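You operate a simulated robot arm through the tools that you are given. There is no shell and no other tool. Be economical: measure what you need, move in short steps, check, and stop when the job is done.

You are at the controls of a simulated two-armed robot. One attempt, no reset.

## Task
Pick up the cream sill cone with one hand, pass it to the other hand and put it on the sill over the trims bench. Put the wax block from the top of the wooden table on the top of the window bench. Do these in any order. Set down upright: cream sill cone.

The check looks at the end state, three seconds after you hand in, the way a careful person would. Anything else that was tipped, shoved, dropped, spilled or broken makes it a failure.

## Robot
Two 7-joint arms with fingered hands on one trunk, on a base that drives. Base frame: it is fixed to the floor where the robot stands at the start and does not move with it; the origin is under the middle of the robot, x ahead of it, y to its left, z up. Readings come in cm, rad, newtons and seconds.
The left shoulder is at the start at [7, 16.2, 140.1], the right one opposite. With the tool pointing down near the work surface each hand reaches from about 10 to 70 cm from the robot's upright axis, wherever it stands, measured 20 degrees to its own side. Places, roughly: top of the window bench [-10, -160, 80]; wax block [125, 275, 75]; window sill [50, -120, 120]. Payload 4 kg a hand.
Tool frame (each hand has its own): the origin (TCP) lies between the finger pads and is the grasp point; the fingertips stand 2.6 cm ahead of it; z points along the fingers, y is the line along which they close. The gripper opens to 13.2 cm. The gripper's body begins 7.3 cm behind the TCP. The gripper is a hand of 4 fingers: y runs from the thumb to the fingers, the wrist lies at [0, 0, -22.4] in the tool frame, and closing takes about 1.5 s.
Orientation is that of the tool frame in the base frame, as [roll, pitch, yaw] about the fixed x, y, z axes, in that order (R = Rz(yaw) Ry(pitch) Rx(roll)). With the fingers straight down and closing along the base's y, the tool's x points along the base's -x, its y along +y and its z along -z.

## Interface
- The arms move only by the tool servo_tool. It takes "left_moves", "right_moves" or both (then of equal length, played together; a hand with none holds still); each is a list of rows, each a list of 7 numbers: the turn, a rotation vector about the tool's x, y, z in units of 8 degrees (1.0 is 8 degrees), then the shift along the tool's x, y, z in units of 50 mm (1.0 is 50 mm), then the opening, from 0 (shut) to 1 (fully open). In form: [[rx, ry, rz, dx, dy, dz, claw], ...]. A call has 1 to 12 rows; each row shifts and turns the commanded pose from where the row before left it, along the tool's axes as they then stand. A call with a number of a shift or a turn outside -1 to 1 is refused whole. Each row takes 0.2 s and may step no farther than 5 cm and 0.15 rad from the row before; otherwise, or with a gripper value out of range, the whole call is refused. A pose out of reach is approached as far as the arm can. The call stops where the force on the tool passes 40 N (or 10 N more than at its start, if that is more) or the arm is blocked; 0.2 s more then pass. Each finger travels about 4.5 cm/s and halts on what it meets, pressing with about 31 N; the grip force reading is that of the motor and also rises with nothing between the fingers. The clock runs only during rows and for 0.2 s after the last one: add rows that do not move to give the fingers time. It gives the time, the measured TCP pose, the force on the tool (base axes), the opening and the grip force at its end, in the units of the frame above (readings bear some noise), with the torque about the TCP (base axes, N m) and any sound that the robot's microphone picked up, and new pictures: "show" is both (left out), scene, wrist or none (wrist: the cameras of the hands that moved).
- Cameras (640 x 400 px; columns grow to the right, rows downward): "scene" is now at [13.81, -1.79, 164.96]; the picture's right is [-0.24, -0.97, 0.00], its down [-0.44, 0.11, -0.89] and it looks along [0.87, -0.21, -0.45] (base axes); focal length 292 px, centre (320, 200). "left" rides on the left gripper at [-7.3, 0.6, -9.3] in its tool frame; the picture's right is [-0.08, -1.00, 0.00], its down [0.78, -0.06, -0.62] and it looks along [0.61, -0.05, 0.79] (tool axes); focal length 230 px, centre (320, 200). "right" rides on the right gripper at [7.3, 0.6, -9.4] in its tool frame; the picture's right is [-0.08, 1.00, 0.00], its down [-0.78, -0.06, -0.62] and it looks along [-0.61, -0.05, 0.79] (tool axes); focal length 230 px, centre (320, 200). There is no depth. A picture from a camera that has moved, and an enlarged one, comes with that camera's place and axes in the base frame and with its lens. The place of the scene camera against the robot may be out by one fixed shift of up to 1.2 cm in any direction.
- move_column(by): slides the trunk up (or, below 0, down) by that many cm; the arms and the scene camera ride with it, the base frame stays. It gives what a move gives, with no picture.
- roll_base(legs): drives the robot by 1 to 6 legs, each [ahead, left, turn to the left] in cm, cm and rad, along the robot's own axes; the way and the turn of a leg run together, so that a leg with both is an arc; at most 150 cm and 3.142 rad a leg. The arms and the cameras ride along, it lands a little off, and it stops where it bumps. It gives what a move gives, and a new picture of the scene camera.
- hand_shape(shape, hand): the hand has 4 fingers and takes this shape, open, in about a second: jaw (thumb against the fingers, like two jaws); tri (thumb and two fingers); tip (a fingertip pinch); poke (one finger out to press); point (the index stretched); flat (the hand flat); cup (the hand cupped); fist (a fist). The gripper value then closes the fingers along that shape, each until it touches; the sizes above hold for jaw. It gives what a move gives, with no picture.
- aim_head(pan, tilt): turns the head with the scene camera to pan (to the left, within 1.501 rad either way) and tilt (down, from -0.506 to 1.204), counted from straight ahead of the robot. It gives what a move gives, and a new picture of the scene camera.
- zoom(camera, box): a new picture of the part [left, top, right, bottom] of that camera's present view, enlarged. It takes no simulated time.
- close_job(): hands the job in; it is judged then, once.

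Go step by step. Nothing tells you exact positions but the pictures and the camera data: compare them with the known pose of the tool, close in by small moves and look again before you grip or let go. The budget is 165 turns and 260 pictures, counting those below and the enlarged ones. Unless the task says otherwise, let go and move clear before handing in, and close with one line.

The tools are called after "Request:" by a JSON object that holds its "api" and its "payload". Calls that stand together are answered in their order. servo_tool: Moves the arms, as the interface text tells. Its arguments: {"type":"object","properties":{"left_moves":{"type":"array","items":{"type":"array","items":{"type":"number"}}},"right_moves":{"type":"array","items":{"type":"array","items":{"type":"number"}}},"show":{"type":"string","enum":["both","scene","wrist","none"]}},"required":[]} The other tools are called the same way: move_column (by) slides the trunk up or down; hand_shape (shape, hand) gives the hand a shape; roll_base (legs) drives the base; aim_head (pan, tilt) turns the head that bears the scene camera; zoom (camera, box) takes an enlarged picture of a part of a camera's view; close_job () hands the job in.

At the start:

```text
time: 0.0
left_eef_pos: [48.16, 5.03, 148.51]
left_orientation: [3.141, 0.0, 3.14]
left_ft_force: [0.0, -0.1, -0.1]
left_torque: [0.03, 0.05, 0.0]
left_finger_gap: 13.19
left_grasp_force: 0.0
left_shape: jaw
right_eef_pos: [35.89, -32.6, 145.43]
right_orientation: [3.141, 0.002, -3.14]
right_ft_force: [0.3, 0.8, 0.1]
right_torque: [0.01, -0.02, -0.01]
right_finger_gap: 13.18
right_grasp_force: 0.0
right_shape: jaw
trunk travel left (down, up): [-88.0, 6.0]
robot x, y, heading: [-0.13, 0.14, -0.002]
head pan, tilt: [-0.243, 0.468]
```

scene: 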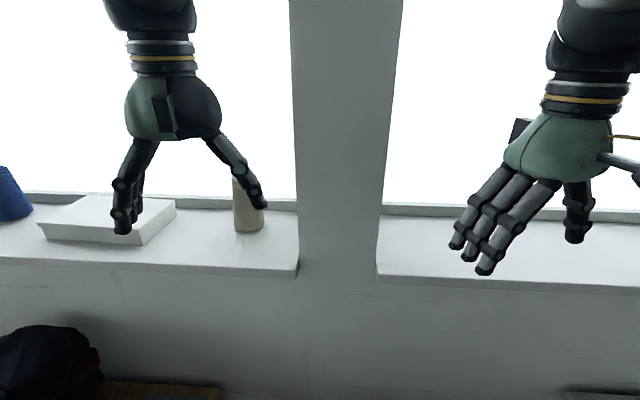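
right: 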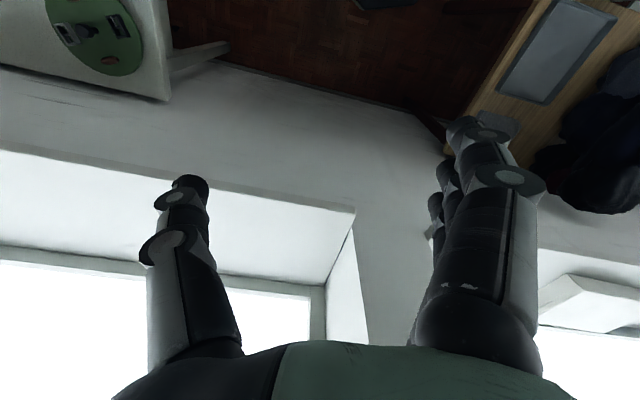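
left: 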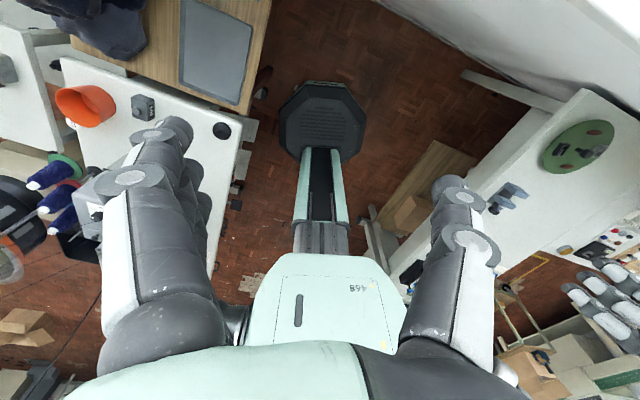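

I see a window sill ahead with a cream cone on it, next to a white book-like block. I'll look around with the head to find the benches and the table.

Request:
{"api": "aim_head", "payload": {"pan": 0.4, "tilt": 0.6}}

Request:
{"api": "aim_head", "payload": {"pan": 1.4, "tilt": 0.4}}

Request:
{"api": "aim_head", "payload": {"pan": -1.4, "tilt": 0.5}}

Request:
{"api": "aim_head", "payload": {"pan": -0.6, "tilt": 0.6}}

```text
time: 1.0
left_eef_pos: [48.05, 4.91, 148.53]
left_orientation: [3.141, 0.0, 3.141]
left_ft_force: [0.0, -0.1, -0.5]
left_torque: [-0.04, -0.04, 0.02]
left_finger_gap: 13.19
left_grasp_force: 0.0
left_shape: jaw
right_eef_pos: [35.86, -32.62, 145.46]
right_orientation: [3.141, 0.002, -3.141]
right_ft_force: [-0.3, -0.6, 0.1]
right_torque: [0.0, 0.01, 0.04]
right_finger_gap: 13.22
right_grasp_force: 0.1
right_shape: jaw
trunk travel left (down, up): [-88.0, 6.0]
robot x, y, heading: [-0.19, 0.25, -0.002]
head pan, tilt: [0.4, 0.6]
camera scene: at [13.07, 3.84, 163.76], right [0.39, -0.92, 0.0], down [-0.52, -0.22, -0.83], along [0.76, 0.32, -0.56], focal length 292 px, centre (320, 200)
```

scene: 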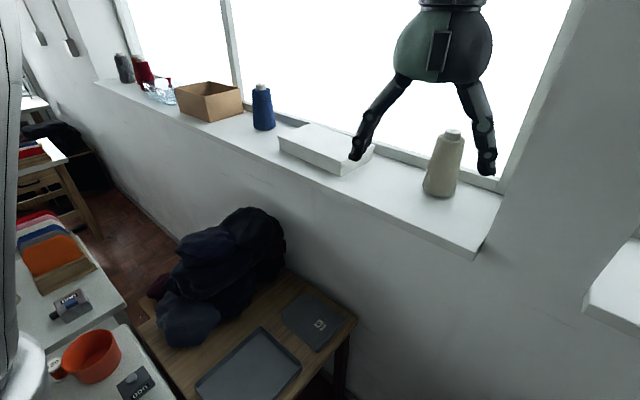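

```text
time: 2.3
left_eef_pos: [48.28, 4.96, 148.55]
left_orientation: [3.141, 0.0, 3.141]
left_ft_force: [-0.2, 0.7, -0.4]
left_torque: [0.0, 0.0, -0.01]
left_finger_gap: 13.17
left_grasp_force: 0.0
left_shape: jaw
right_eef_pos: [35.72, -32.63, 145.43]
right_orientation: [3.141, 0.002, -3.141]
right_ft_force: [0.5, 0.2, 0.4]
right_torque: [-0.01, 0.01, 0.01]
right_finger_gap: 13.18
right_grasp_force: 0.0
right_shape: jaw
trunk travel left (down, up): [-88.0, 6.0]
robot x, y, heading: [0.15, -0.31, 0.001]
head pan, tilt: [1.4, 0.4]
camera scene: at [6.51, 9.53, 165.58], right [0.99, -0.17, 0.0], down [-0.07, -0.38, -0.92], along [0.16, 0.91, -0.39], focal length 292 px, centre (320, 200)
```

scene: 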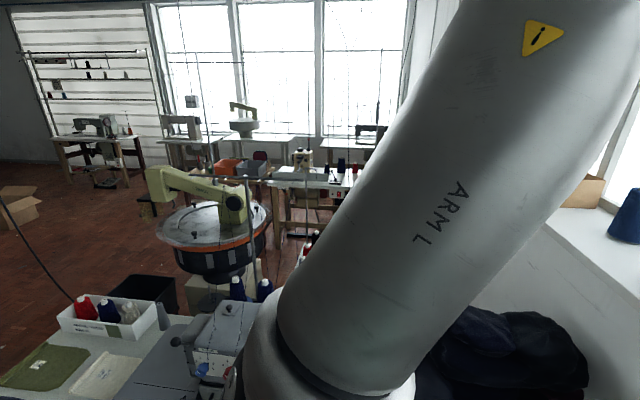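

```text
time: 4.8
left_eef_pos: [48.16, 4.94, 148.58]
left_orientation: [-3.141, -0.001, 3.141]
left_ft_force: [0.3, -0.5, -0.4]
left_torque: [-0.01, -0.02, 0.04]
left_finger_gap: 13.19
left_grasp_force: 0.0
left_shape: jaw
right_eef_pos: [35.83, -32.64, 145.31]
right_orientation: [3.14, 0.002, -3.141]
right_ft_force: [-0.4, -0.6, 0.3]
right_torque: [0.01, 0.01, -0.03]
right_finger_gap: 13.19
right_grasp_force: 0.1
right_shape: jaw
trunk travel left (down, up): [-88.0, 6.0]
robot x, y, heading: [0.05, 0.17, 0.001]
head pan, tilt: [-1.4, 0.499]
camera scene: at [6.48, -8.56, 164.67], right [-0.99, -0.17, 0.0], down [-0.08, 0.47, -0.88], along [0.15, -0.87, -0.48], focal length 292 px, centre (320, 200)
```

scene: 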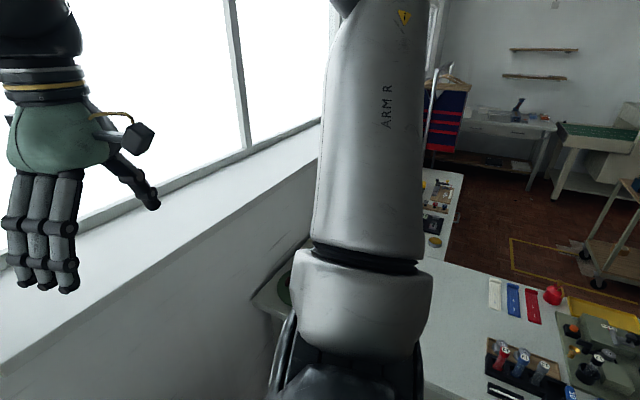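

```text
time: 5.9
left_eef_pos: [48.12, 4.92, 148.63]
left_orientation: [-3.141, 0.0, -3.141]
left_ft_force: [0.4, 0.4, -0.2]
left_torque: [0.04, -0.04, 0.03]
left_finger_gap: 13.2
left_grasp_force: 0.0
left_shape: jaw
right_eef_pos: [35.8, -32.52, 145.5]
right_orientation: [3.14, 0.003, 3.141]
right_ft_force: [-0.2, 0.4, 0.1]
right_torque: [-0.03, 0.01, -0.03]
right_finger_gap: 13.17
right_grasp_force: 0.0
right_shape: jaw
trunk travel left (down, up): [-88.0, 6.0]
robot x, y, heading: [0.26, 0.16, 0.004]
head pan, tilt: [-0.6, 0.6]
camera scene: at [12.21, -4.59, 163.76], right [-0.57, -0.82, 0.0], down [-0.47, 0.32, -0.83], along [0.68, -0.47, -0.56], focal length 292 px, centre (320, 200)
```

scene: 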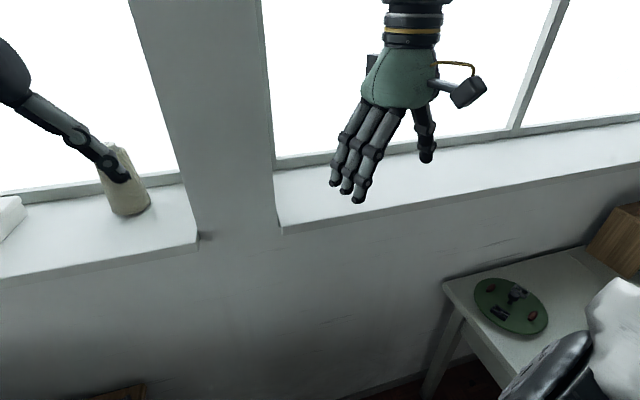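

The cone stands on the left sill at about (86, 0), with its base near z 120 and about 17 cm tall. I'll turn the left hand level, pointing ahead, to take the cone low from the side. The right hand will take it from above later.

Request:
{"api": "servo_tool", "payload": {"left_moves": [[0, -1, 0, 0, 0, 0, 1], [0, -1, 0, 0, 0, 0, 1], [0, -1, 0, 0, 0, 0, 1], [0, -1, 0, 0, 0, 0, 1], [0, -1, 0, 0, 0, 0, 1], [0, -1, 0, 0, 0, 0, 1], [0, -1, 0, 0, 0, 0, 1], [0, -1, 0, 0, 0, 0, 1], [0, -1, 0, 0, 0, 0, 1], [0, -1, 0, 0, 0, 0, 1]], "show": "wrist"}}

Request:
{"api": "aim_head", "payload": {"pan": 0.0, "tilt": 0.9}}

```text
time: 8.1
left_eef_pos: [48.07, 4.7, 148.74]
left_orientation: [3.137, 1.398, 3.136]
left_ft_force: [0.4, -0.5, -0.8]
left_torque: [0.01, 0.0, 0.03]
left_finger_gap: 13.16
left_grasp_force: 0.1
left_shape: jaw
right_eef_pos: [35.76, -32.8, 145.33]
right_orientation: [3.139, 0.002, 3.141]
right_ft_force: [-0.6, -0.5, -0.9]
right_torque: [0.07, 0.02, 0.02]
right_finger_gap: 13.15
right_grasp_force: 0.0
right_shape: jaw
trunk travel left (down, up): [-88.0, 6.0]
robot x, y, heading: [-0.19, -0.09, 0.002]
head pan, tilt: [-0.6, 0.6]
camera left: at [40.17, 5.1, 157.31], right [0.01, -1.0, 0.08], down [-0.74, -0.06, -0.67], along [0.67, -0.05, -0.74], focal length 230 px, centre (320, 200)
```

left: 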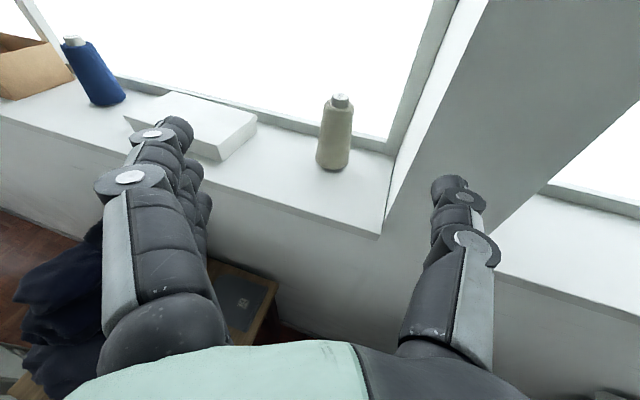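

```text
time: 9.1
left_eef_pos: [48.33, 5.09, 148.56]
left_orientation: [-3.139, 1.394, -3.139]
left_ft_force: [-0.4, -0.3, -0.2]
left_torque: [0.0, -0.03, -0.01]
left_finger_gap: 13.19
left_grasp_force: 0.0
left_shape: jaw
right_eef_pos: [35.8, -32.58, 145.4]
right_orientation: [3.141, 0.002, -3.141]
right_ft_force: [0.5, 0.3, 0.1]
right_torque: [0.01, -0.02, -0.01]
right_finger_gap: 13.16
right_grasp_force: 0.1
right_shape: jaw
trunk travel left (down, up): [-88.0, 6.0]
robot x, y, heading: [0.01, -0.21, 0.001]
head pan, tilt: [0.0, 0.901]
camera scene: at [12.49, 0.48, 161.28], right [0.0, -1.0, 0.0], down [-0.78, 0.0, -0.62], along [0.62, 0.0, -0.78], focal length 292 px, centre (320, 200)
```

scene: 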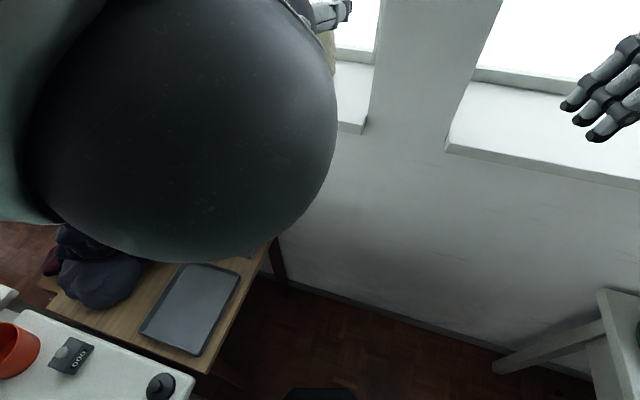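

The cone is centred near (88, -0.3) and spans z 120 to 137. I'll bring the left hand in front of it at about 127 high.

Request:
{"api": "servo_tool", "payload": {"left_moves": [[0, 0, 0, 0.43, -0.13, 0.62, 1], [0, 0, 0, 0.43, -0.13, 0.62, 1], [0, 0, 0, 0.43, -0.13, 0.62, 1], [0, 0, 0, 0.43, -0.13, 0.62, 1], [0, 0, 0, 0.43, -0.13, 0.62, 1], [0, 0, 0, 0.43, -0.13, 0.62, 1], [0, 0, 0, 0.43, -0.13, 0.62, 1], [0, 0, 0, 0.43, -0.13, 0.62, 1], [0, 0, 0, 0, 0, 0, 1]], "show": "wrist"}}

Request:
{"api": "aim_head", "payload": {"pan": -0.1, "tilt": 0.45}}

```text
time: 11.1
left_eef_pos: [69.66, -0.57, 127.35]
left_orientation: [3.141, 1.396, 3.14]
left_ft_force: [-0.1, 0.6, 0.1]
left_torque: [0.0, -0.01, 0.0]
left_finger_gap: 13.23
left_grasp_force: 0.1
left_shape: jaw
right_eef_pos: [35.71, -32.66, 145.47]
right_orientation: [3.14, 0.001, -3.141]
right_ft_force: [0.7, -1.0, -0.4]
right_torque: [-0.04, 0.03, -0.02]
right_finger_gap: 13.15
right_grasp_force: 0.1
right_shape: jaw
trunk travel left (down, up): [-88.0, 6.0]
robot x, y, heading: [0.15, -0.4, -0.001]
head pan, tilt: [0.0, 0.901]
camera left: at [61.75, -0.01, 135.92], right [0.01, -1.0, 0.08], down [-0.74, -0.06, -0.67], along [0.67, -0.05, -0.74], focal length 230 px, centre (320, 200)
```

left: 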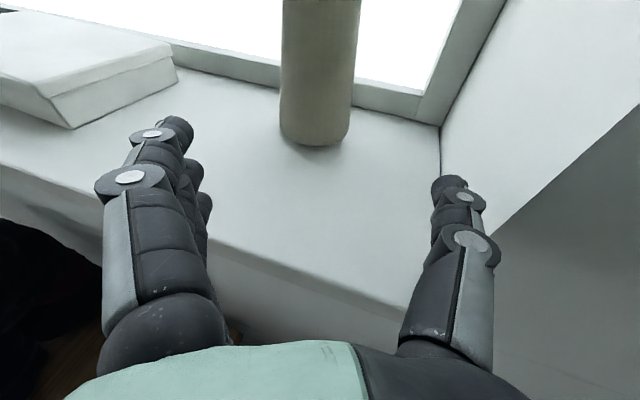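

```text
time: 12.0
left_eef_pos: [69.79, -0.51, 127.26]
left_orientation: [3.14, 1.396, -3.14]
left_ft_force: [0.0, 0.1, 0.0]
left_torque: [-0.02, 0.01, 0.03]
left_finger_gap: 13.19
left_grasp_force: 0.1
left_shape: jaw
right_eef_pos: [35.66, -32.61, 145.5]
right_orientation: [3.14, 0.003, -3.141]
right_ft_force: [-0.3, 0.4, 1.0]
right_torque: [-0.03, 0.02, -0.02]
right_finger_gap: 13.18
right_grasp_force: 0.0
right_shape: jaw
trunk travel left (down, up): [-88.0, 6.0]
robot x, y, heading: [-0.23, -0.09, -0.002]
head pan, tilt: [-0.099, 0.45]
camera scene: at [14.07, -0.5, 165.11], right [-0.1, -1.0, 0.0], down [-0.43, 0.04, -0.9], along [0.9, -0.09, -0.44], focal length 292 px, centre (320, 200)
```

scene: 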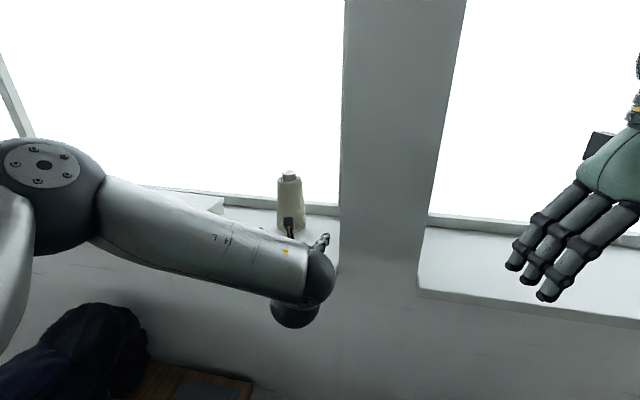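

The hand is lined up with the cone. I'm moving it forward level around the cone, still open.

Request:
{"api": "servo_tool", "payload": {"left_moves": [[0, 0, 0, -0.066, 0.008, 0.458, 1], [0, 0, 0, -0.066, 0.008, 0.458, 1], [0, 0, 0, -0.066, 0.008, 0.458, 1], [0, 0, 0, -0.066, 0.008, 0.458, 1], [0, 0, 0, -0.066, 0.008, 0.458, 1], [0, 0, 0, -0.066, 0.008, 0.458, 1], [0, 0, 0, -0.066, 0.008, 0.458, 1], [0, 0, 0, -0.066, 0.008, 0.458, 1], [0, 0, 0, 0, 0, 0, 1]], "show": "both"}}

```text
time: 14.0
left_eef_pos: [88.15, -0.03, 126.76]
left_orientation: [3.138, 1.396, 3.138]
left_ft_force: [0.5, -0.8, -0.3]
left_torque: [0.01, -0.01, -0.02]
left_finger_gap: 13.19
left_grasp_force: 0.1
left_shape: jaw
right_eef_pos: [35.89, -32.59, 145.36]
right_orientation: [3.139, 0.004, 3.141]
right_ft_force: [0.2, -0.5, -0.3]
right_torque: [0.0, 0.02, -0.02]
right_finger_gap: 13.18
right_grasp_force: 0.0
right_shape: jaw
trunk travel left (down, up): [-88.0, 6.0]
robot x, y, heading: [-0.02, -0.16, 0.002]
head pan, tilt: [-0.099, 0.45]
camera scene: at [14.05, -0.5, 165.12], right [-0.1, -1.0, 0.0], down [-0.43, 0.04, -0.9], along [0.9, -0.09, -0.44], focal length 292 px, centre (320, 200)
camera left: at [80.3, 0.48, 135.45], right [0.01, -1.0, 0.08], down [-0.74, -0.06, -0.67], along [0.67, -0.05, -0.74], focal length 230 px, centre (320, 200)
```

scene: 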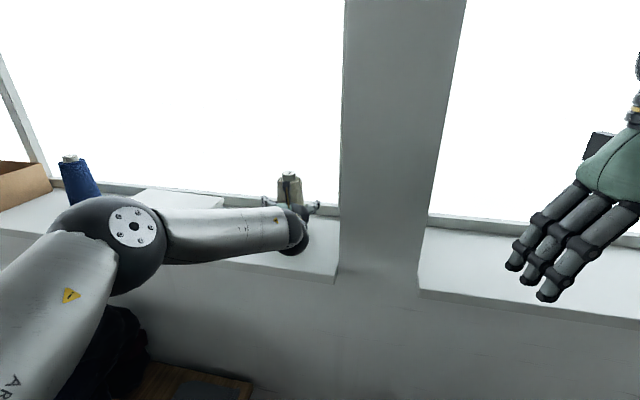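
left: 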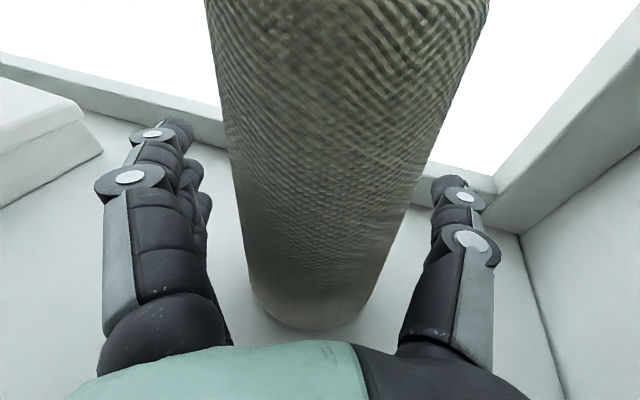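

The cone sits between the fingers, so I'm closing on it.

Request:
{"api": "servo_tool", "payload": {"left_moves": [[0, 0, 0, 0, 0, 0, 0.8], [0, 0, 0, 0, 0, 0, 0.5], [0, 0, 0, 0, 0, 0, 0.2], [0, 0, 0, 0, 0, 0, 0], [0, 0, 0, 0, 0, 0, 0], [0, 0, 0, 0, 0, 0, 0], [0, 0, 0, 0, 0, 0, 0], [0, 0, 0, 0, 0, 0, 0]], "show": "wrist"}}

```text
time: 15.8
left_eef_pos: [88.16, 0.0, 126.8]
left_orientation: [-3.14, 1.396, 3.141]
left_ft_force: [0.5, -1.2, 1.0]
left_torque: [-0.02, 0.01, 0.0]
left_finger_gap: 5.96
left_grasp_force: 30.4
left_shape: jaw
right_eef_pos: [35.82, -32.68, 145.41]
right_orientation: [3.14, 0.002, -3.14]
right_ft_force: [0.1, -0.9, 0.5]
right_torque: [-0.01, -0.02, 0.02]
right_finger_gap: 13.19
right_grasp_force: 0.1
right_shape: jaw
trunk travel left (down, up): [-88.0, 6.0]
robot x, y, heading: [0.13, 0.17, 0.002]
head pan, tilt: [-0.099, 0.45]
camera left: at [80.29, 0.44, 135.46], right [0.01, -1.0, 0.08], down [-0.74, -0.06, -0.67], along [0.67, -0.05, -0.74], focal length 230 px, centre (320, 200)
```

left: 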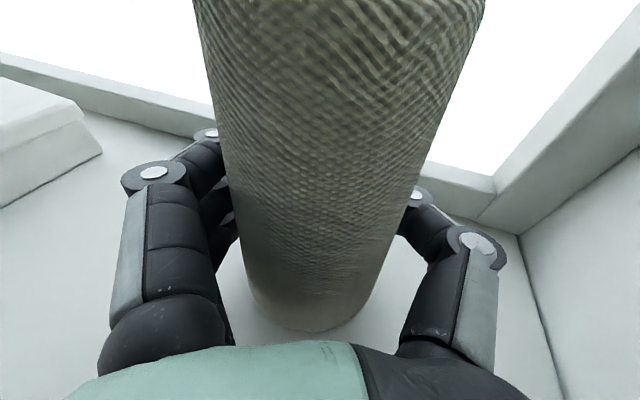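

The grip reads 30 N on the cone. I'm lifting it.

Request:
{"api": "servo_tool", "payload": {"left_moves": [[0, 0, 0, -0.4, 0, -0.07, 0], [0, 0, 0, -0.5, 0, -0.09, 0], [0, 0, 0, -0.5, 0, -0.09, 0], [0, 0, 0, -0.5, 0, -0.09, 0], [0, 0, 0, -0.5, 0, -0.09, 0], [0, 0, 0, 0, 0, 0, 0]], "show": "both"}}

```text
time: 17.2
left_eef_pos: [88.03, 0.13, 139.03]
left_orientation: [3.139, 1.395, 3.139]
left_ft_force: [-0.7, -0.4, -1.2]
left_torque: [0.01, -0.02, -0.02]
left_finger_gap: 5.96
left_grasp_force: 30.9
left_shape: jaw
right_eef_pos: [35.97, -32.65, 145.38]
right_orientation: [3.139, 0.001, -3.142]
right_ft_force: [0.2, -0.4, -0.3]
right_torque: [-0.02, 0.02, -0.01]
right_finger_gap: 13.17
right_grasp_force: 0.1
right_shape: jaw
trunk travel left (down, up): [-88.0, 6.0]
robot x, y, heading: [0.06, -0.24, 0.003]
head pan, tilt: [-0.099, 0.45]
camera scene: at [14.14, -0.51, 165.1], right [-0.1, -1.0, 0.0], down [-0.43, 0.04, -0.9], along [0.9, -0.09, -0.44], focal length 292 px, centre (320, 200)
camera left: at [80.18, 0.58, 147.63], right [0.01, -1.0, 0.08], down [-0.74, -0.06, -0.67], along [0.67, -0.05, -0.74], focal length 230 px, centre (320, 200)
```

scene: 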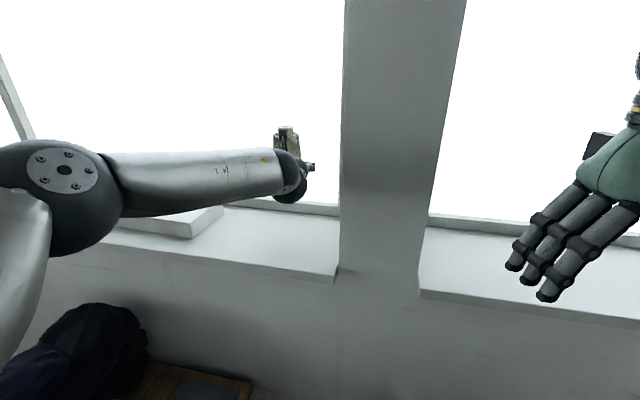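
left: 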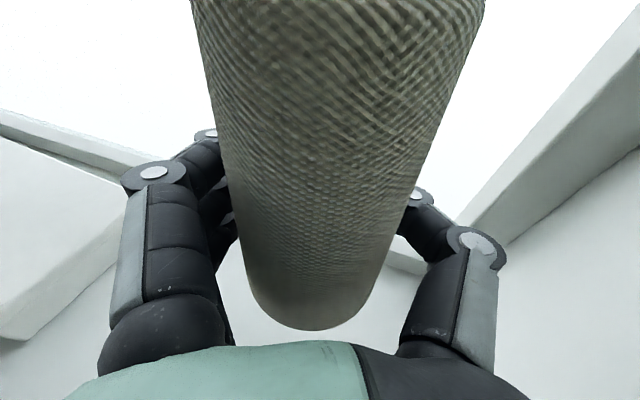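

The cone is held securely. I'll draw it back to between the shoulders for the handover.

Request:
{"api": "servo_tool", "payload": {"left_moves": [[0, 0, 0, 0.194, -0.12, -0.656, 0], [0, 0, 0, 0.194, -0.12, -0.656, 0], [0, 0, 0, 0.194, -0.12, -0.656, 0], [0, 0, 0, 0.194, -0.12, -0.656, 0], [0, 0, 0, 0.194, -0.12, -0.656, 0], [0, 0, 0, 0.194, -0.12, -0.656, 0], [0, 0, 0, 0.194, -0.12, -0.656, 0], [0, 0, 0, 0.194, -0.12, -0.656, 0], [0, 0, 0, 0.194, -0.12, -0.656, 0], [0, 0, 0, 0.194, -0.12, -0.656, 0], [0, 0, 0, 0, 0, 0, 0]], "show": "scene"}}

Request:
{"api": "servo_tool", "payload": {"right_moves": [[0, 0, 0, 0, 0, -0.8, 1], [0, 0, 0, 0, 0, -0.8, 1], [0, 0, 0, 0, 0, 0, 1]], "show": "wrist"}}

```text
time: 19.8
left_eef_pos: [56.0, -3.17, 137.13]
left_orientation: [-2.695, 1.358, -2.63]
left_ft_force: [0.6, -1.4, -1.8]
left_torque: [-0.03, -0.04, 0.0]
left_finger_gap: 5.93
left_grasp_force: 31.1
left_shape: jaw
right_eef_pos: [35.93, -32.63, 145.43]
right_orientation: [3.14, 0.002, -3.141]
right_ft_force: [-0.4, -0.6, 0.1]
right_torque: [-0.01, 0.01, -0.03]
right_finger_gap: 13.18
right_grasp_force: 0.1
right_shape: jaw
trunk travel left (down, up): [-88.0, 6.0]
robot x, y, heading: [0.08, -0.16, 0.001]
head pan, tilt: [-0.099, 0.45]
stopped in row 11 (left hand): the arm was blocked; the commanded pose is now the measured one
camera scene: at [14.16, -0.63, 165.1], right [-0.1, -0.99, 0.0], down [-0.43, 0.04, -0.9], along [0.9, -0.09, -0.44], focal length 292 px, centre (320, 200)
```

scene: 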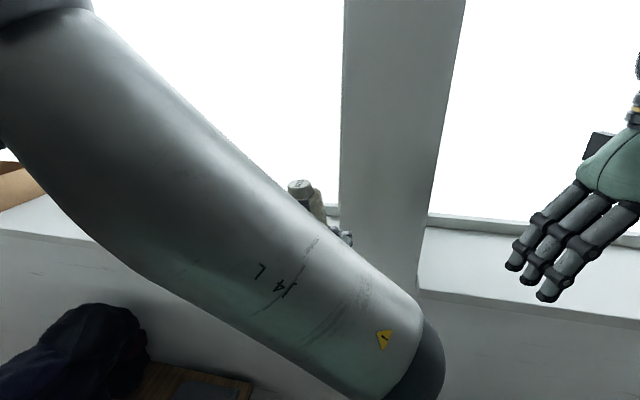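

```text
time: 20.6
left_eef_pos: [56.03, -2.99, 137.05]
left_orientation: [-2.694, 1.362, -2.629]
left_ft_force: [-0.4, -1.0, -2.1]
left_torque: [0.03, 0.01, 0.01]
left_finger_gap: 5.89
left_grasp_force: 31.0
left_shape: jaw
right_eef_pos: [35.82, -32.54, 145.47]
right_orientation: [3.139, 0.002, -3.141]
right_ft_force: [0.3, -0.3, 0.3]
right_torque: [0.01, -0.02, 0.01]
right_finger_gap: 13.18
right_grasp_force: 0.1
right_shape: jaw
right hand out of reach, approached as far as the arm can: row 1, 2
trunk travel left (down, up): [-88.0, 6.0]
robot x, y, heading: [-0.03, 0.27, -0.004]
head pan, tilt: [-0.099, 0.45]
camera right: at [28.55, -31.99, 154.79], right [0.08, 1.0, 0.0], down [0.78, -0.06, 0.62], along [0.62, -0.05, -0.79], focal length 230 px, centre (320, 200)
```

right: 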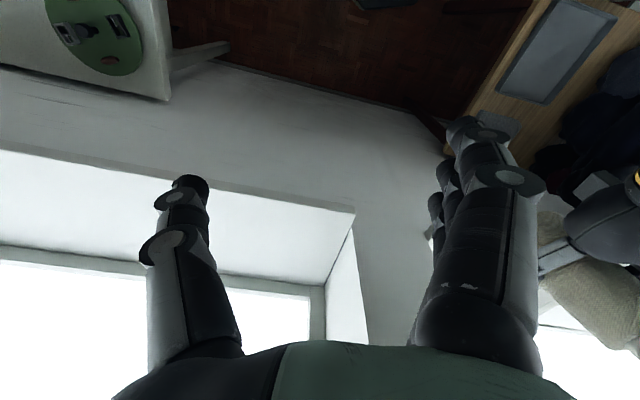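

The left arm hit a limit on the way back and the hand rolled about 6°. I'll ease it forward and straighten it, then back the base up so the hands can meet lower and clear of the sill.

Request:
{"api": "servo_tool", "payload": {"left_moves": [[0.1, 0, 0.17, -0.05, 0.1, 0.3, 0], [0.1, 0, 0.17, -0.05, 0.1, 0.3, 0], [0.1, 0, 0.17, -0.05, 0.1, 0.3, 0], [0.1, 0, 0.16, -0.05, 0.1, 0.3, 0], [0, 0, 0, 0, 0, 0, 0]], "show": "none"}}

Request:
{"api": "roll_base", "payload": {"legs": [[-18, 0, 0]]}}

```text
time: 21.8
left_eef_pos: [61.95, -0.67, 136.74]
left_orientation: [-3.121, 1.384, -3.126]
left_ft_force: [-0.2, 0.1, -3.0]
left_torque: [0.02, -0.01, -0.01]
left_finger_gap: 5.9
left_grasp_force: 30.7
left_shape: jaw
right_eef_pos: [35.86, -32.66, 145.43]
right_orientation: [3.14, 0.001, -3.141]
right_ft_force: [0.3, 0.7, -0.2]
right_torque: [-0.01, 0.0, 0.04]
right_finger_gap: 13.17
right_grasp_force: 0.0
right_shape: jaw
trunk travel left (down, up): [-88.0, 6.0]
robot x, y, heading: [0.04, 0.02, -0.001]
head pan, tilt: [-0.099, 0.45]
```

```text
time: 23.3
left_eef_pos: [44.28, -0.79, 136.51]
left_orientation: [-3.123, 1.38, -3.126]
left_ft_force: [0.4, -0.4, -1.1]
left_torque: [0.01, -0.02, -0.01]
left_finger_gap: 5.9
left_grasp_force: 30.5
left_shape: jaw
right_eef_pos: [18.28, -32.61, 145.27]
right_orientation: [3.14, -0.002, 3.14]
right_ft_force: [-0.5, -0.5, 0.3]
right_torque: [-0.03, 0.02, 0.02]
right_finger_gap: 13.17
right_grasp_force: 0.0
right_shape: jaw
trunk travel left (down, up): [-88.0, 6.0]
robot x, y, heading: [-17.94, 0.41, -0.002]
head pan, tilt: [-0.099, 0.45]
camera scene: at [-3.42, -0.51, 165.05], right [-0.1, -0.99, 0.0], down [-0.44, 0.04, -0.9], along [0.89, -0.09, -0.44], focal length 292 px, centre (320, 200)
```

scene: 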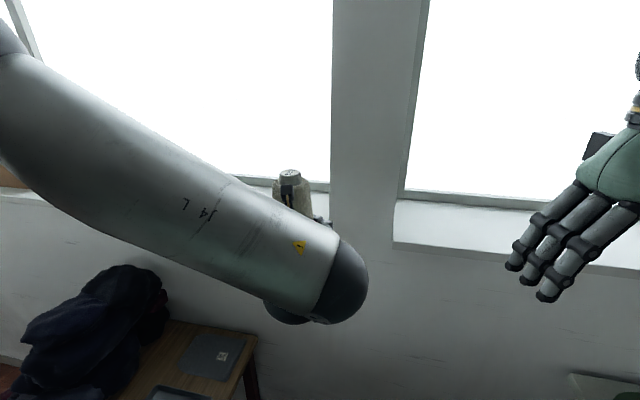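

I'm lowering the cone in the left hand to about z 118, well in front of the sill.

Request:
{"api": "servo_tool", "payload": {"left_moves": [[0, 0, 0, 0.59, 0, 0.115, 0], [0, 0, 0, 0.59, 0, 0.115, 0], [0, 0, 0, 0.59, 0, 0.115, 0], [0, 0, 0, 0.59, 0, 0.115, 0], [0, 0, 0, 0.59, 0, 0.115, 0], [0, 0, 0, 0.59, 0, 0.115, 0], [0, 0, 0, 0, 0, 0, 0]], "show": "both"}}

```text
time: 24.9
left_eef_pos: [44.09, -0.82, 118.71]
left_orientation: [-3.12, 1.387, -3.124]
left_ft_force: [0.0, 1.0, -1.6]
left_torque: [0.0, 0.03, 0.0]
left_finger_gap: 5.92
left_grasp_force: 30.8
left_shape: jaw
right_eef_pos: [17.75, -32.71, 145.34]
right_orientation: [3.139, 0.001, 3.14]
right_ft_force: [-0.8, 0.4, 0.4]
right_torque: [0.0, 0.01, 0.01]
right_finger_gap: 13.18
right_grasp_force: 0.0
right_shape: jaw
trunk travel left (down, up): [-88.0, 6.0]
robot x, y, heading: [-18.23, 0.18, -0.007]
head pan, tilt: [-0.099, 0.45]
camera scene: at [-4.03, -0.47, 165.12], right [-0.1, -0.99, 0.0], down [-0.43, 0.04, -0.9], along [0.9, -0.09, -0.43], focal length 292 px, centre (320, 200)
camera left: at [36.31, -0.32, 127.47], right [0.01, -1.0, 0.08], down [-0.75, -0.06, -0.66], along [0.66, -0.05, -0.75], focal length 230 px, centre (320, 200)
```

scene: 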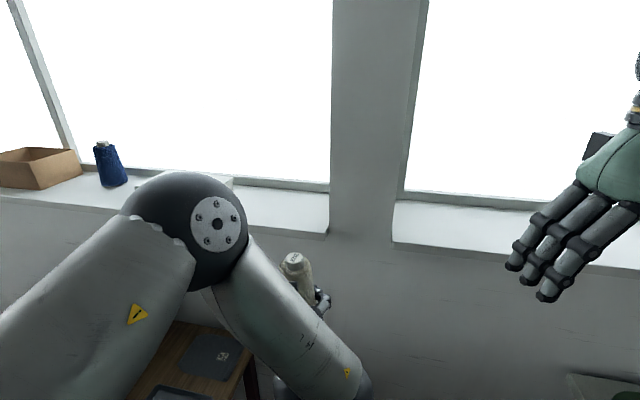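
left: 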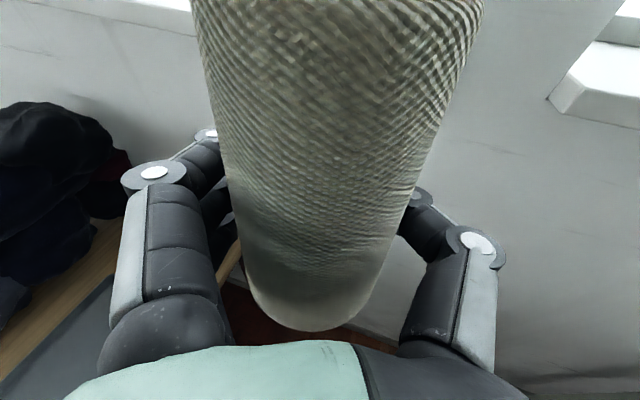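

The cone top is near (45, -0.5, 129). I'll bring the right hand forward first, then across above it.

Request:
{"api": "servo_tool", "payload": {"right_moves": [[0, 0, 0, -0.89, 0, 0.14, 1], [0, 0, 0, -0.89, 0, 0.14, 1], [0, 0, 0, -0.89, 0, 0.14, 1], [0, 0, 0, -0.89, 0, 0.14, 1], [0, 0, 0, -0.89, 0, 0.14, 1], [0, 0, 0, -0.89, 0, 0.14, 1], [0, 0, 0, 0, 0.8, 0, 1], [0, 0, 0, 0, 0.8, 0, 1], [0, 0, 0, 0, 0.8, 0, 1], [0, 0, 0, 0, 0, 0, 1]], "show": "both"}}

```text
time: 27.1
left_eef_pos: [44.28, -0.76, 118.74]
left_orientation: [-3.122, 1.384, -3.125]
left_ft_force: [0.7, -0.5, -2.0]
left_torque: [0.0, -0.02, -0.01]
left_finger_gap: 5.91
left_grasp_force: 31.0
left_shape: jaw
right_eef_pos: [35.34, -23.65, 131.96]
right_orientation: [3.137, 0.003, 3.138]
right_ft_force: [-0.1, -0.4, 0.2]
right_torque: [-0.01, 0.0, -0.01]
right_finger_gap: 13.19
right_grasp_force: 0.0
right_shape: jaw
right hand out of reach, approached as far as the arm can: row 2, 3, 4, 5, 6, 7, 8, 9
trunk travel left (down, up): [-88.0, 6.0]
robot x, y, heading: [-17.91, 0.04, 0.001]
head pan, tilt: [-0.099, 0.45]
camera scene: at [-3.96, -0.53, 165.11], right [-0.1, -0.99, 0.0], down [-0.43, 0.04, -0.9], along [0.9, -0.09, -0.44], focal length 292 px, centre (320, 200)
camera right: at [27.99, -23.06, 141.33], right [0.08, 1.0, 0.01], down [0.78, -0.06, 0.62], along [0.62, -0.04, -0.78], focal length 230 px, centre (320, 200)
```

scene: 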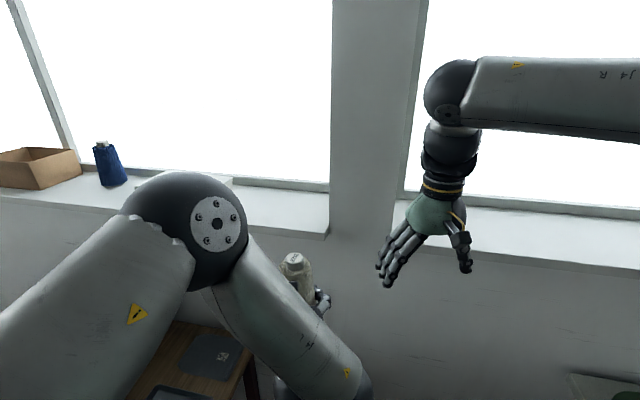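
right: 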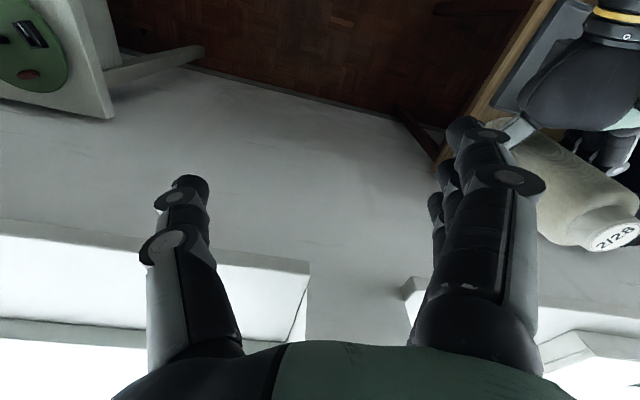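

The right hand can't point straight down at this height, so I'll hand over sideways instead. The left hand will point towards -y holding low, and the right hand will point towards +y and take the upper part. I'm yawing the left hand about the vertical now, with the right moved off a little.

Request:
{"api": "servo_tool", "payload": {"right_moves": [[0, 0, 0, 0, -0.9, 0, 1], [0, 0, 0, 0, -0.9, 0, 1], [0, 0, 0, 0, -0.9, 0, 1], [0, 0, 0, 0, 0, 0, 1]], "show": "none"}}

Request:
{"api": "servo_tool", "payload": {"left_moves": [[0.98, 0, 0.19, 0, 0, 0, 0], [0.98, 0, 0.19, 0, 0, 0, 0], [0.98, 0, 0.19, 0, 0, 0, 0], [0.98, 0, 0.19, 0, 0, 0, 0], [0.98, 0, 0.19, 0, 0, 0, 0], [0.98, 0, 0.19, 0, 0, 0, 0], [0.98, 0, 0.19, 0, 0, 0, 0], [0.98, 0, 0.19, 0, 0, 0, 0], [0, 0, 0, 0, 0, 0, 0]], "show": "both"}}

```text
time: 28.1
left_eef_pos: [44.25, -0.88, 118.72]
left_orientation: [-3.121, 1.385, -3.123]
left_ft_force: [1.0, 0.1, -1.4]
left_torque: [0.0, -0.02, -0.03]
left_finger_gap: 5.9
left_grasp_force: 30.9
left_shape: jaw
right_eef_pos: [35.57, -37.17, 131.89]
right_orientation: [3.14, 0.002, 3.141]
right_ft_force: [-0.5, -0.2, 0.2]
right_torque: [0.02, -0.02, -0.02]
right_finger_gap: 13.2
right_grasp_force: 0.2
right_shape: jaw
trunk travel left (down, up): [-88.0, 6.0]
robot x, y, heading: [-18.14, 0.25, -0.003]
head pan, tilt: [-0.099, 0.45]
```

```text
time: 30.1
left_eef_pos: [32.75, -6.59, 119.55]
left_orientation: [-2.975, 1.362, 2.728]
left_ft_force: [0.5, -0.9, -2.2]
left_torque: [-0.01, -0.02, -0.05]
left_finger_gap: 5.89
left_grasp_force: 30.8
left_shape: jaw
left hand out of reach, approached as far as the arm can: row 2, 3, 4, 5, 6, 7, 8
right_eef_pos: [35.67, -37.04, 131.77]
right_orientation: [3.14, -0.001, -3.141]
right_ft_force: [0.2, 0.0, -0.2]
right_torque: [-0.01, -0.02, 0.03]
right_finger_gap: 13.19
right_grasp_force: 0.1
right_shape: jaw
trunk travel left (down, up): [-88.0, 6.0]
robot x, y, heading: [-17.98, 0.1, 0.0]
head pan, tilt: [-0.099, 0.45]
camera scene: at [-3.85, -0.36, 165.1], right [-0.1, -0.99, 0.0], down [-0.43, 0.04, -0.9], along [0.9, -0.09, -0.44], focal length 292 px, centre (320, 200)
camera left: at [26.91, -1.72, 128.35], right [-0.53, -0.84, 0.11], down [-0.69, 0.35, -0.64], along [0.5, -0.41, -0.76], focal length 230 px, centre (320, 200)
```

scene: 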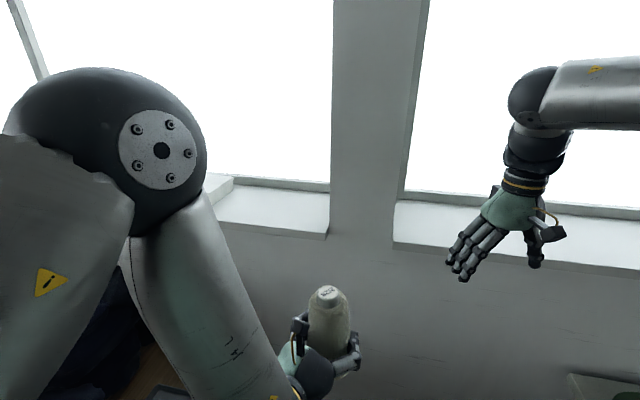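
left: 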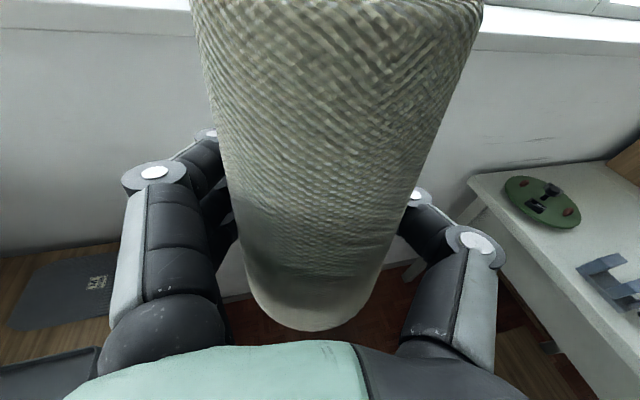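

The left hand reached about 40° of yaw, which is enough if the right comes in from the -y side tilted slightly down. I'm turning the right hand: yaw first, then pitch.

Request:
{"api": "servo_tool", "payload": {"right_moves": [[0, 0, -1, 0, 0, 0, 1], [0, 0, -1, 0, 0, 0, 1], [0, 0, -1, 0, 0, 0, 1], [0, 0, -1, 0, 0, 0, 1], [0, 0, -1, 0, 0, 0, 1], [0, 0, -1, 0, 0, 0, 1], [0, 0, -1, 0, 0, 0, 1], [0, 0, -1, 0, 0, 0, 1], [0, 0, -1, 0, 0, 0, 1], [0, 0, -1, 0, 0, 0, 1]], "show": "none"}}

Request:
{"api": "servo_tool", "payload": {"right_moves": [[0, -1, 0, 0, 0, 0, 1], [0, -1, 0, 0, 0, 0, 1], [0, -1, 0, 0, 0, 0, 1], [0, -1, 0, 0, 0, 0, 1], [0, -1, 0, 0, 0, 0, 1], [0, -1, 0, 0, 0, 0, 1], [0, -1, 0, 0, 0, 0, 1], [0, 0, 0, 0, 0, 0, 1]], "show": "both"}}

```text
time: 32.3
left_eef_pos: [33.01, -7.0, 120.6]
left_orientation: [-2.95, 1.383, 2.753]
left_ft_force: [-1.0, 0.0, -2.7]
left_torque: [-0.04, -0.05, -0.02]
left_finger_gap: 5.9
left_grasp_force: 31.0
left_shape: jaw
right_eef_pos: [35.58, -37.33, 131.99]
right_orientation: [-3.14, 0.002, -1.745]
right_ft_force: [0.0, -0.2, 0.3]
right_torque: [-0.03, -0.03, 0.02]
right_finger_gap: 13.23
right_grasp_force: 0.0
right_shape: jaw
trunk travel left (down, up): [-88.0, 6.0]
robot x, y, heading: [-18.07, 0.15, -0.002]
head pan, tilt: [-0.099, 0.45]
```

```text
time: 34.1
left_eef_pos: [33.1, -6.87, 120.82]
left_orientation: [-2.947, 1.387, 2.753]
left_ft_force: [0.0, 0.5, -1.1]
left_torque: [-0.02, -0.01, 0.0]
left_finger_gap: 5.86
left_grasp_force: 31.0
left_shape: jaw
right_eef_pos: [35.57, -37.17, 131.89]
right_orientation: [-3.14, 0.982, -1.747]
right_ft_force: [0.5, 0.2, -0.5]
right_torque: [0.02, -0.01, 0.01]
right_finger_gap: 13.19
right_grasp_force: 0.0
right_shape: jaw
trunk travel left (down, up): [-88.0, 6.0]
robot x, y, heading: [-17.92, -0.07, -0.003]
head pan, tilt: [-0.099, 0.45]
camera scene: at [-3.94, -0.47, 165.11], right [-0.1, -0.99, 0.0], down [-0.43, 0.04, -0.9], along [0.9, -0.09, -0.44], focal length 292 px, centre (320, 200)
camera right: at [32.88, -48.74, 131.11], right [-0.97, 0.22, 0.06], down [0.05, -0.08, 1.0], along [0.22, 0.97, 0.07], focal length 230 px, centre (320, 200)
```

scene: 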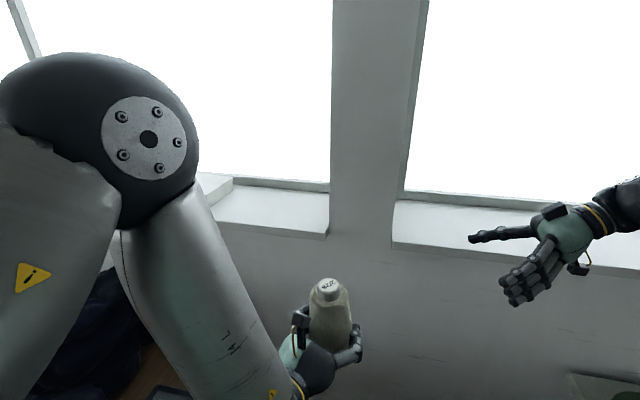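
right: 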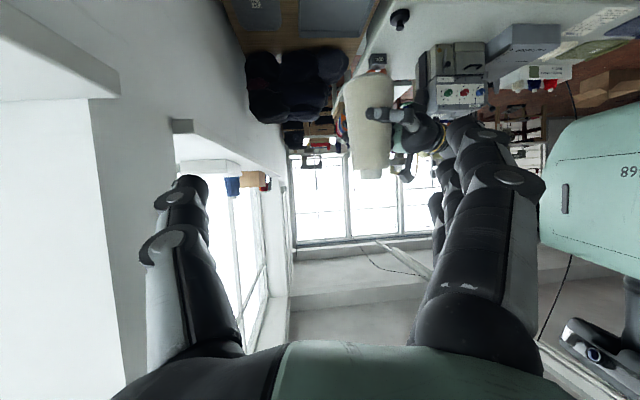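

Both views agree that the cone top is near (33, -7, 130) and the cone is upright. I'm moving the right hand to a pre-grasp pose about 14 cm back along its own axis.

Request:
{"api": "servo_tool", "payload": {"right_moves": [[0, 0, 0, -0.47, 0.31, 0.54, 1], [0, 0, 0, -0.47, 0.31, 0.54, 1], [0, 0, 0, -0.47, 0.31, 0.54, 1], [0, 0, 0, -0.47, 0.31, 0.54, 1], [0, 0, 0, -0.47, 0.31, 0.54, 1], [0, 0, 0, 0, 0, 0, 1]], "show": "both"}}

```text
time: 35.5
left_eef_pos: [33.28, -6.92, 120.76]
left_orientation: [-2.953, 1.387, 2.749]
left_ft_force: [0.4, -0.4, -1.8]
left_torque: [-0.03, -0.01, 0.01]
left_finger_gap: 5.9
left_grasp_force: 31.7
left_shape: jaw
right_eef_pos: [31.01, -18.31, 134.07]
right_orientation: [-3.141, 0.979, -1.745]
right_ft_force: [0.0, -0.1, -0.7]
right_torque: [-0.01, 0.01, 0.02]
right_finger_gap: 13.18
right_grasp_force: 0.0
right_shape: jaw
trunk travel left (down, up): [-88.0, 6.0]
robot x, y, heading: [-18.02, -0.22, -0.004]
head pan, tilt: [-0.099, 0.45]
camera scene: at [-3.93, -0.56, 165.11], right [-0.1, -0.99, 0.0], down [-0.43, 0.04, -0.9], along [0.9, -0.09, -0.44], focal length 292 px, centre (320, 200)
camera right: at [28.38, -29.84, 133.18], right [-0.97, 0.22, 0.06], down [0.05, -0.08, 1.0], along [0.22, 0.97, 0.07], focal length 230 px, centre (320, 200)
```

scene: 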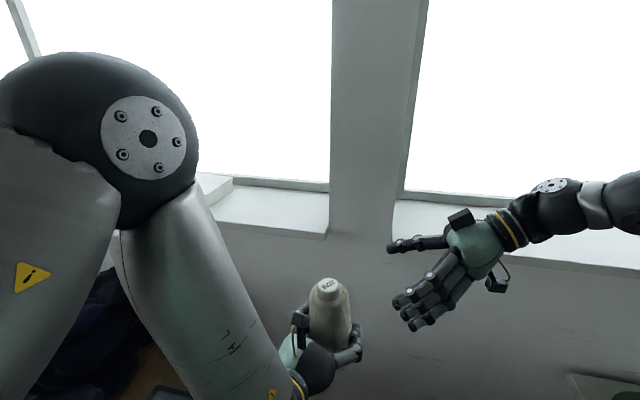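
right: 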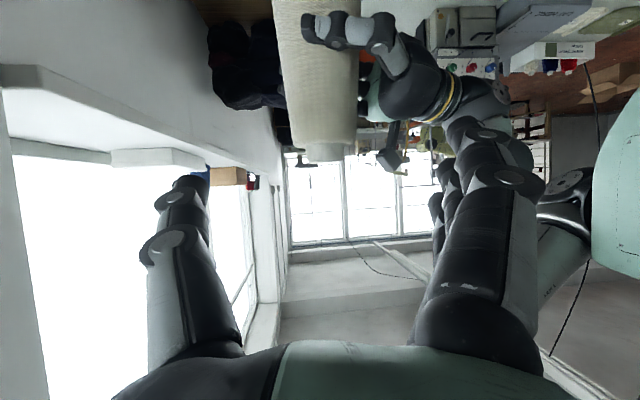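

Going straight in, the right fingers would come too near the left hand's camera. I'll yaw the right hand another 32° and open it only partly so the two hands stay apart.

Request:
{"api": "servo_tool", "payload": {"right_moves": [[-0.83, 0, -0.555, 0, 0, 0, 0.9], [-0.83, 0, -0.555, 0, 0, 0, 0.8], [-0.83, 0, -0.555, 0, 0, 0, 0.78], [-0.83, 0, -0.555, 0, 0, 0, 0.78], [0, 0, 0, 0.05, -0.62, -0.09, 0.78], [0, 0, 0, 0.05, -0.62, -0.09, 0.78], [0, 0, 0, 0, 0, 0, 0.78]], "show": "both"}}

```text
time: 37.1
left_eef_pos: [33.16, -6.78, 120.91]
left_orientation: [-2.953, 1.389, 2.75]
left_ft_force: [-0.7, -0.4, -2.4]
left_torque: [-0.03, 0.01, 0.01]
left_finger_gap: 5.89
left_grasp_force: 31.2
left_shape: jaw
right_eef_pos: [37.01, -16.98, 134.37]
right_orientation: [3.14, 0.979, -1.188]
right_ft_force: [-0.8, 0.2, -0.1]
right_torque: [-0.01, 0.02, -0.02]
right_finger_gap: 10.32
right_grasp_force: 0.0
right_shape: jaw
trunk travel left (down, up): [-88.0, 6.0]
robot x, y, heading: [-18.04, -0.21, -0.004]
head pan, tilt: [-0.099, 0.45]
camera scene: at [-4.03, -0.51, 165.12], right [-0.1, -0.99, 0.0], down [-0.43, 0.04, -0.9], along [0.9, -0.09, -0.43], focal length 292 px, centre (320, 200)
camera right: at [40.91, -28.19, 133.49], right [-0.94, -0.33, 0.06], down [0.08, -0.05, 1.0], along [-0.33, 0.94, 0.07], focal length 230 px, centre (320, 200)
```

scene: 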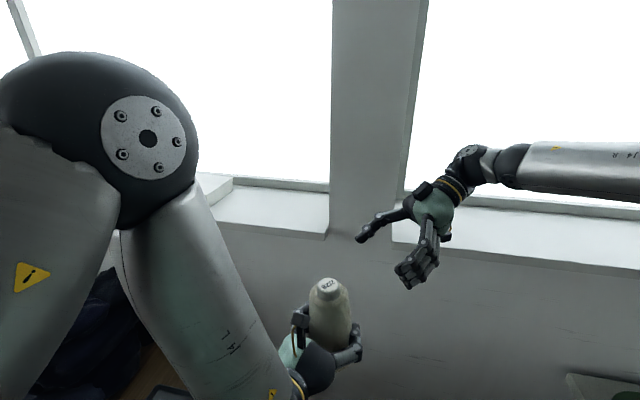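
right: 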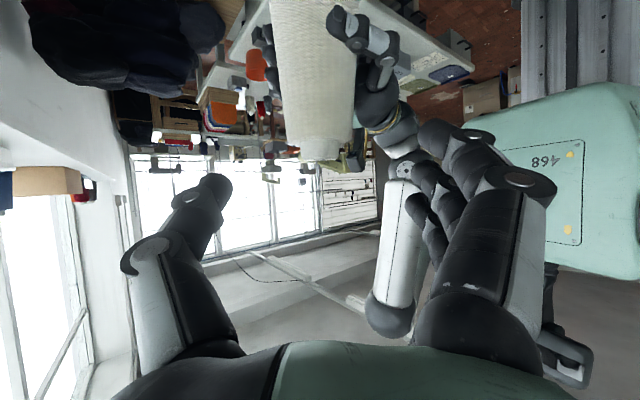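

The cone is centred between the right fingers. I'm advancing along the tool axis in two stages.

Request:
{"api": "servo_tool", "payload": {"right_moves": [[0, 0, 0, 0, 0, 0.45, 0.78], [0, 0, 0, 0, 0, 0.45, 0.78], [0, 0, 0, 0, 0, 0.45, 0.78], [0, 0, 0, 0, 0, 0.45, 0.78], [0, 0, 0, 0, 0, 0, 0.78]], "show": "both"}}

```text
time: 38.3
left_eef_pos: [33.13, -6.95, 120.88]
left_orientation: [-2.952, 1.39, 2.752]
left_ft_force: [0.1, -0.7, -1.6]
left_torque: [-0.01, 0.02, 0.0]
left_finger_gap: 5.86
left_grasp_force: 30.7
left_shape: jaw
right_eef_pos: [34.25, -10.18, 129.24]
right_orientation: [3.14, 0.978, -1.189]
right_ft_force: [0.5, 0.3, -0.9]
right_torque: [0.02, 0.0, -0.03]
right_finger_gap: 10.33
right_grasp_force: 0.0
right_shape: jaw
trunk travel left (down, up): [-88.0, 6.0]
robot x, y, heading: [-18.02, 0.39, -0.002]
head pan, tilt: [-0.099, 0.45]
camera scene: at [-3.95, -0.51, 165.11], right [-0.1, -0.99, 0.0], down [-0.43, 0.04, -0.9], along [0.9, -0.09, -0.44], focal length 292 px, centre (320, 200)
camera right: at [38.16, -21.31, 128.4], right [-0.94, -0.33, 0.06], down [0.08, -0.05, 1.0], along [-0.33, 0.94, 0.07], focal length 230 px, centre (320, 200)
```

scene: 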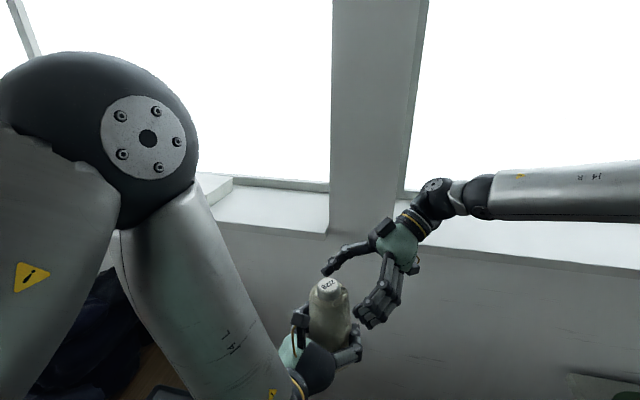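
right: 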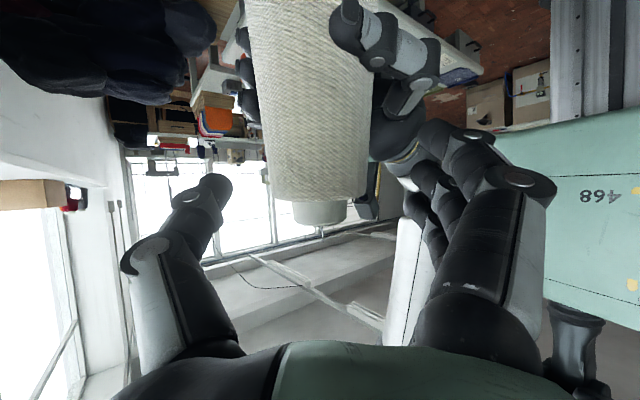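

There are 4 cm left and the hands are clear of each other. I'm finishing the approach and closing the right hand gently.

Request:
{"api": "servo_tool", "payload": {"right_moves": [[0, 0, 0, -0.023, -0.011, 0.255, 0.78], [0, 0, 0, -0.023, -0.011, 0.255, 0.78], [0, 0, 0, -0.023, -0.011, 0.255, 0.78], [0, 0, 0, 0, 0, 0, 0.78]], "show": "both"}}

```text
time: 39.3
left_eef_pos: [33.25, -6.91, 120.95]
left_orientation: [-2.952, 1.391, 2.752]
left_ft_force: [-0.5, 0.0, -1.6]
left_torque: [0.02, -0.02, -0.01]
left_finger_gap: 5.88
left_grasp_force: 30.9
left_shape: jaw
right_eef_pos: [33.3, -6.93, 127.51]
right_orientation: [3.138, 0.978, -1.191]
right_ft_force: [0.3, 0.0, -0.5]
right_torque: [0.0, 0.0, -0.01]
right_finger_gap: 10.31
right_grasp_force: 0.1
right_shape: jaw
trunk travel left (down, up): [-88.0, 6.0]
robot x, y, heading: [-18.05, -0.21, -0.003]
head pan, tilt: [-0.099, 0.45]
camera scene: at [-3.92, -0.49, 165.11], right [-0.1, -0.99, 0.0], down [-0.43, 0.04, -0.9], along [0.9, -0.09, -0.44], focal length 292 px, centre (320, 200)
camera right: at [37.15, -18.11, 126.56], right [-0.94, -0.33, 0.07], down [0.08, -0.05, 1.0], along [-0.33, 0.94, 0.07], focal length 230 px, centre (320, 200)
```

scene: 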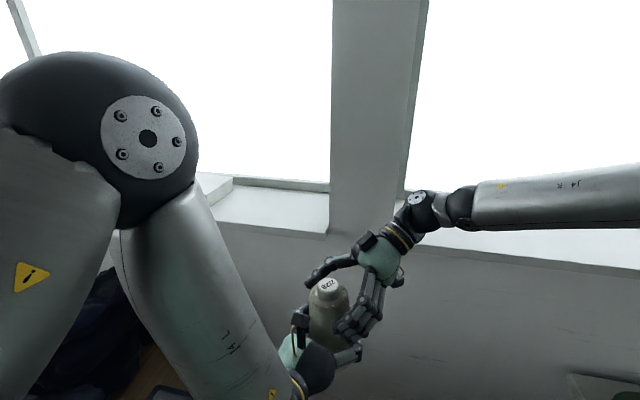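
right: 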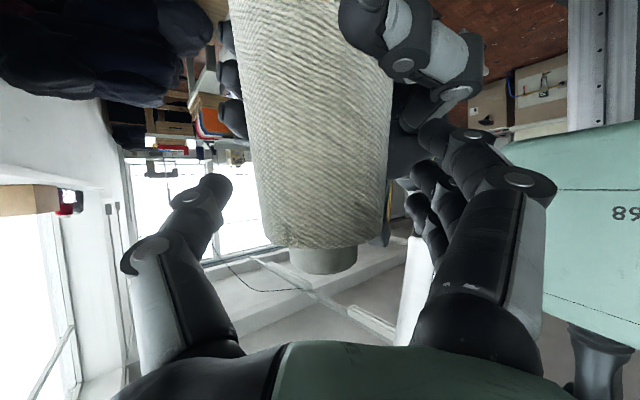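

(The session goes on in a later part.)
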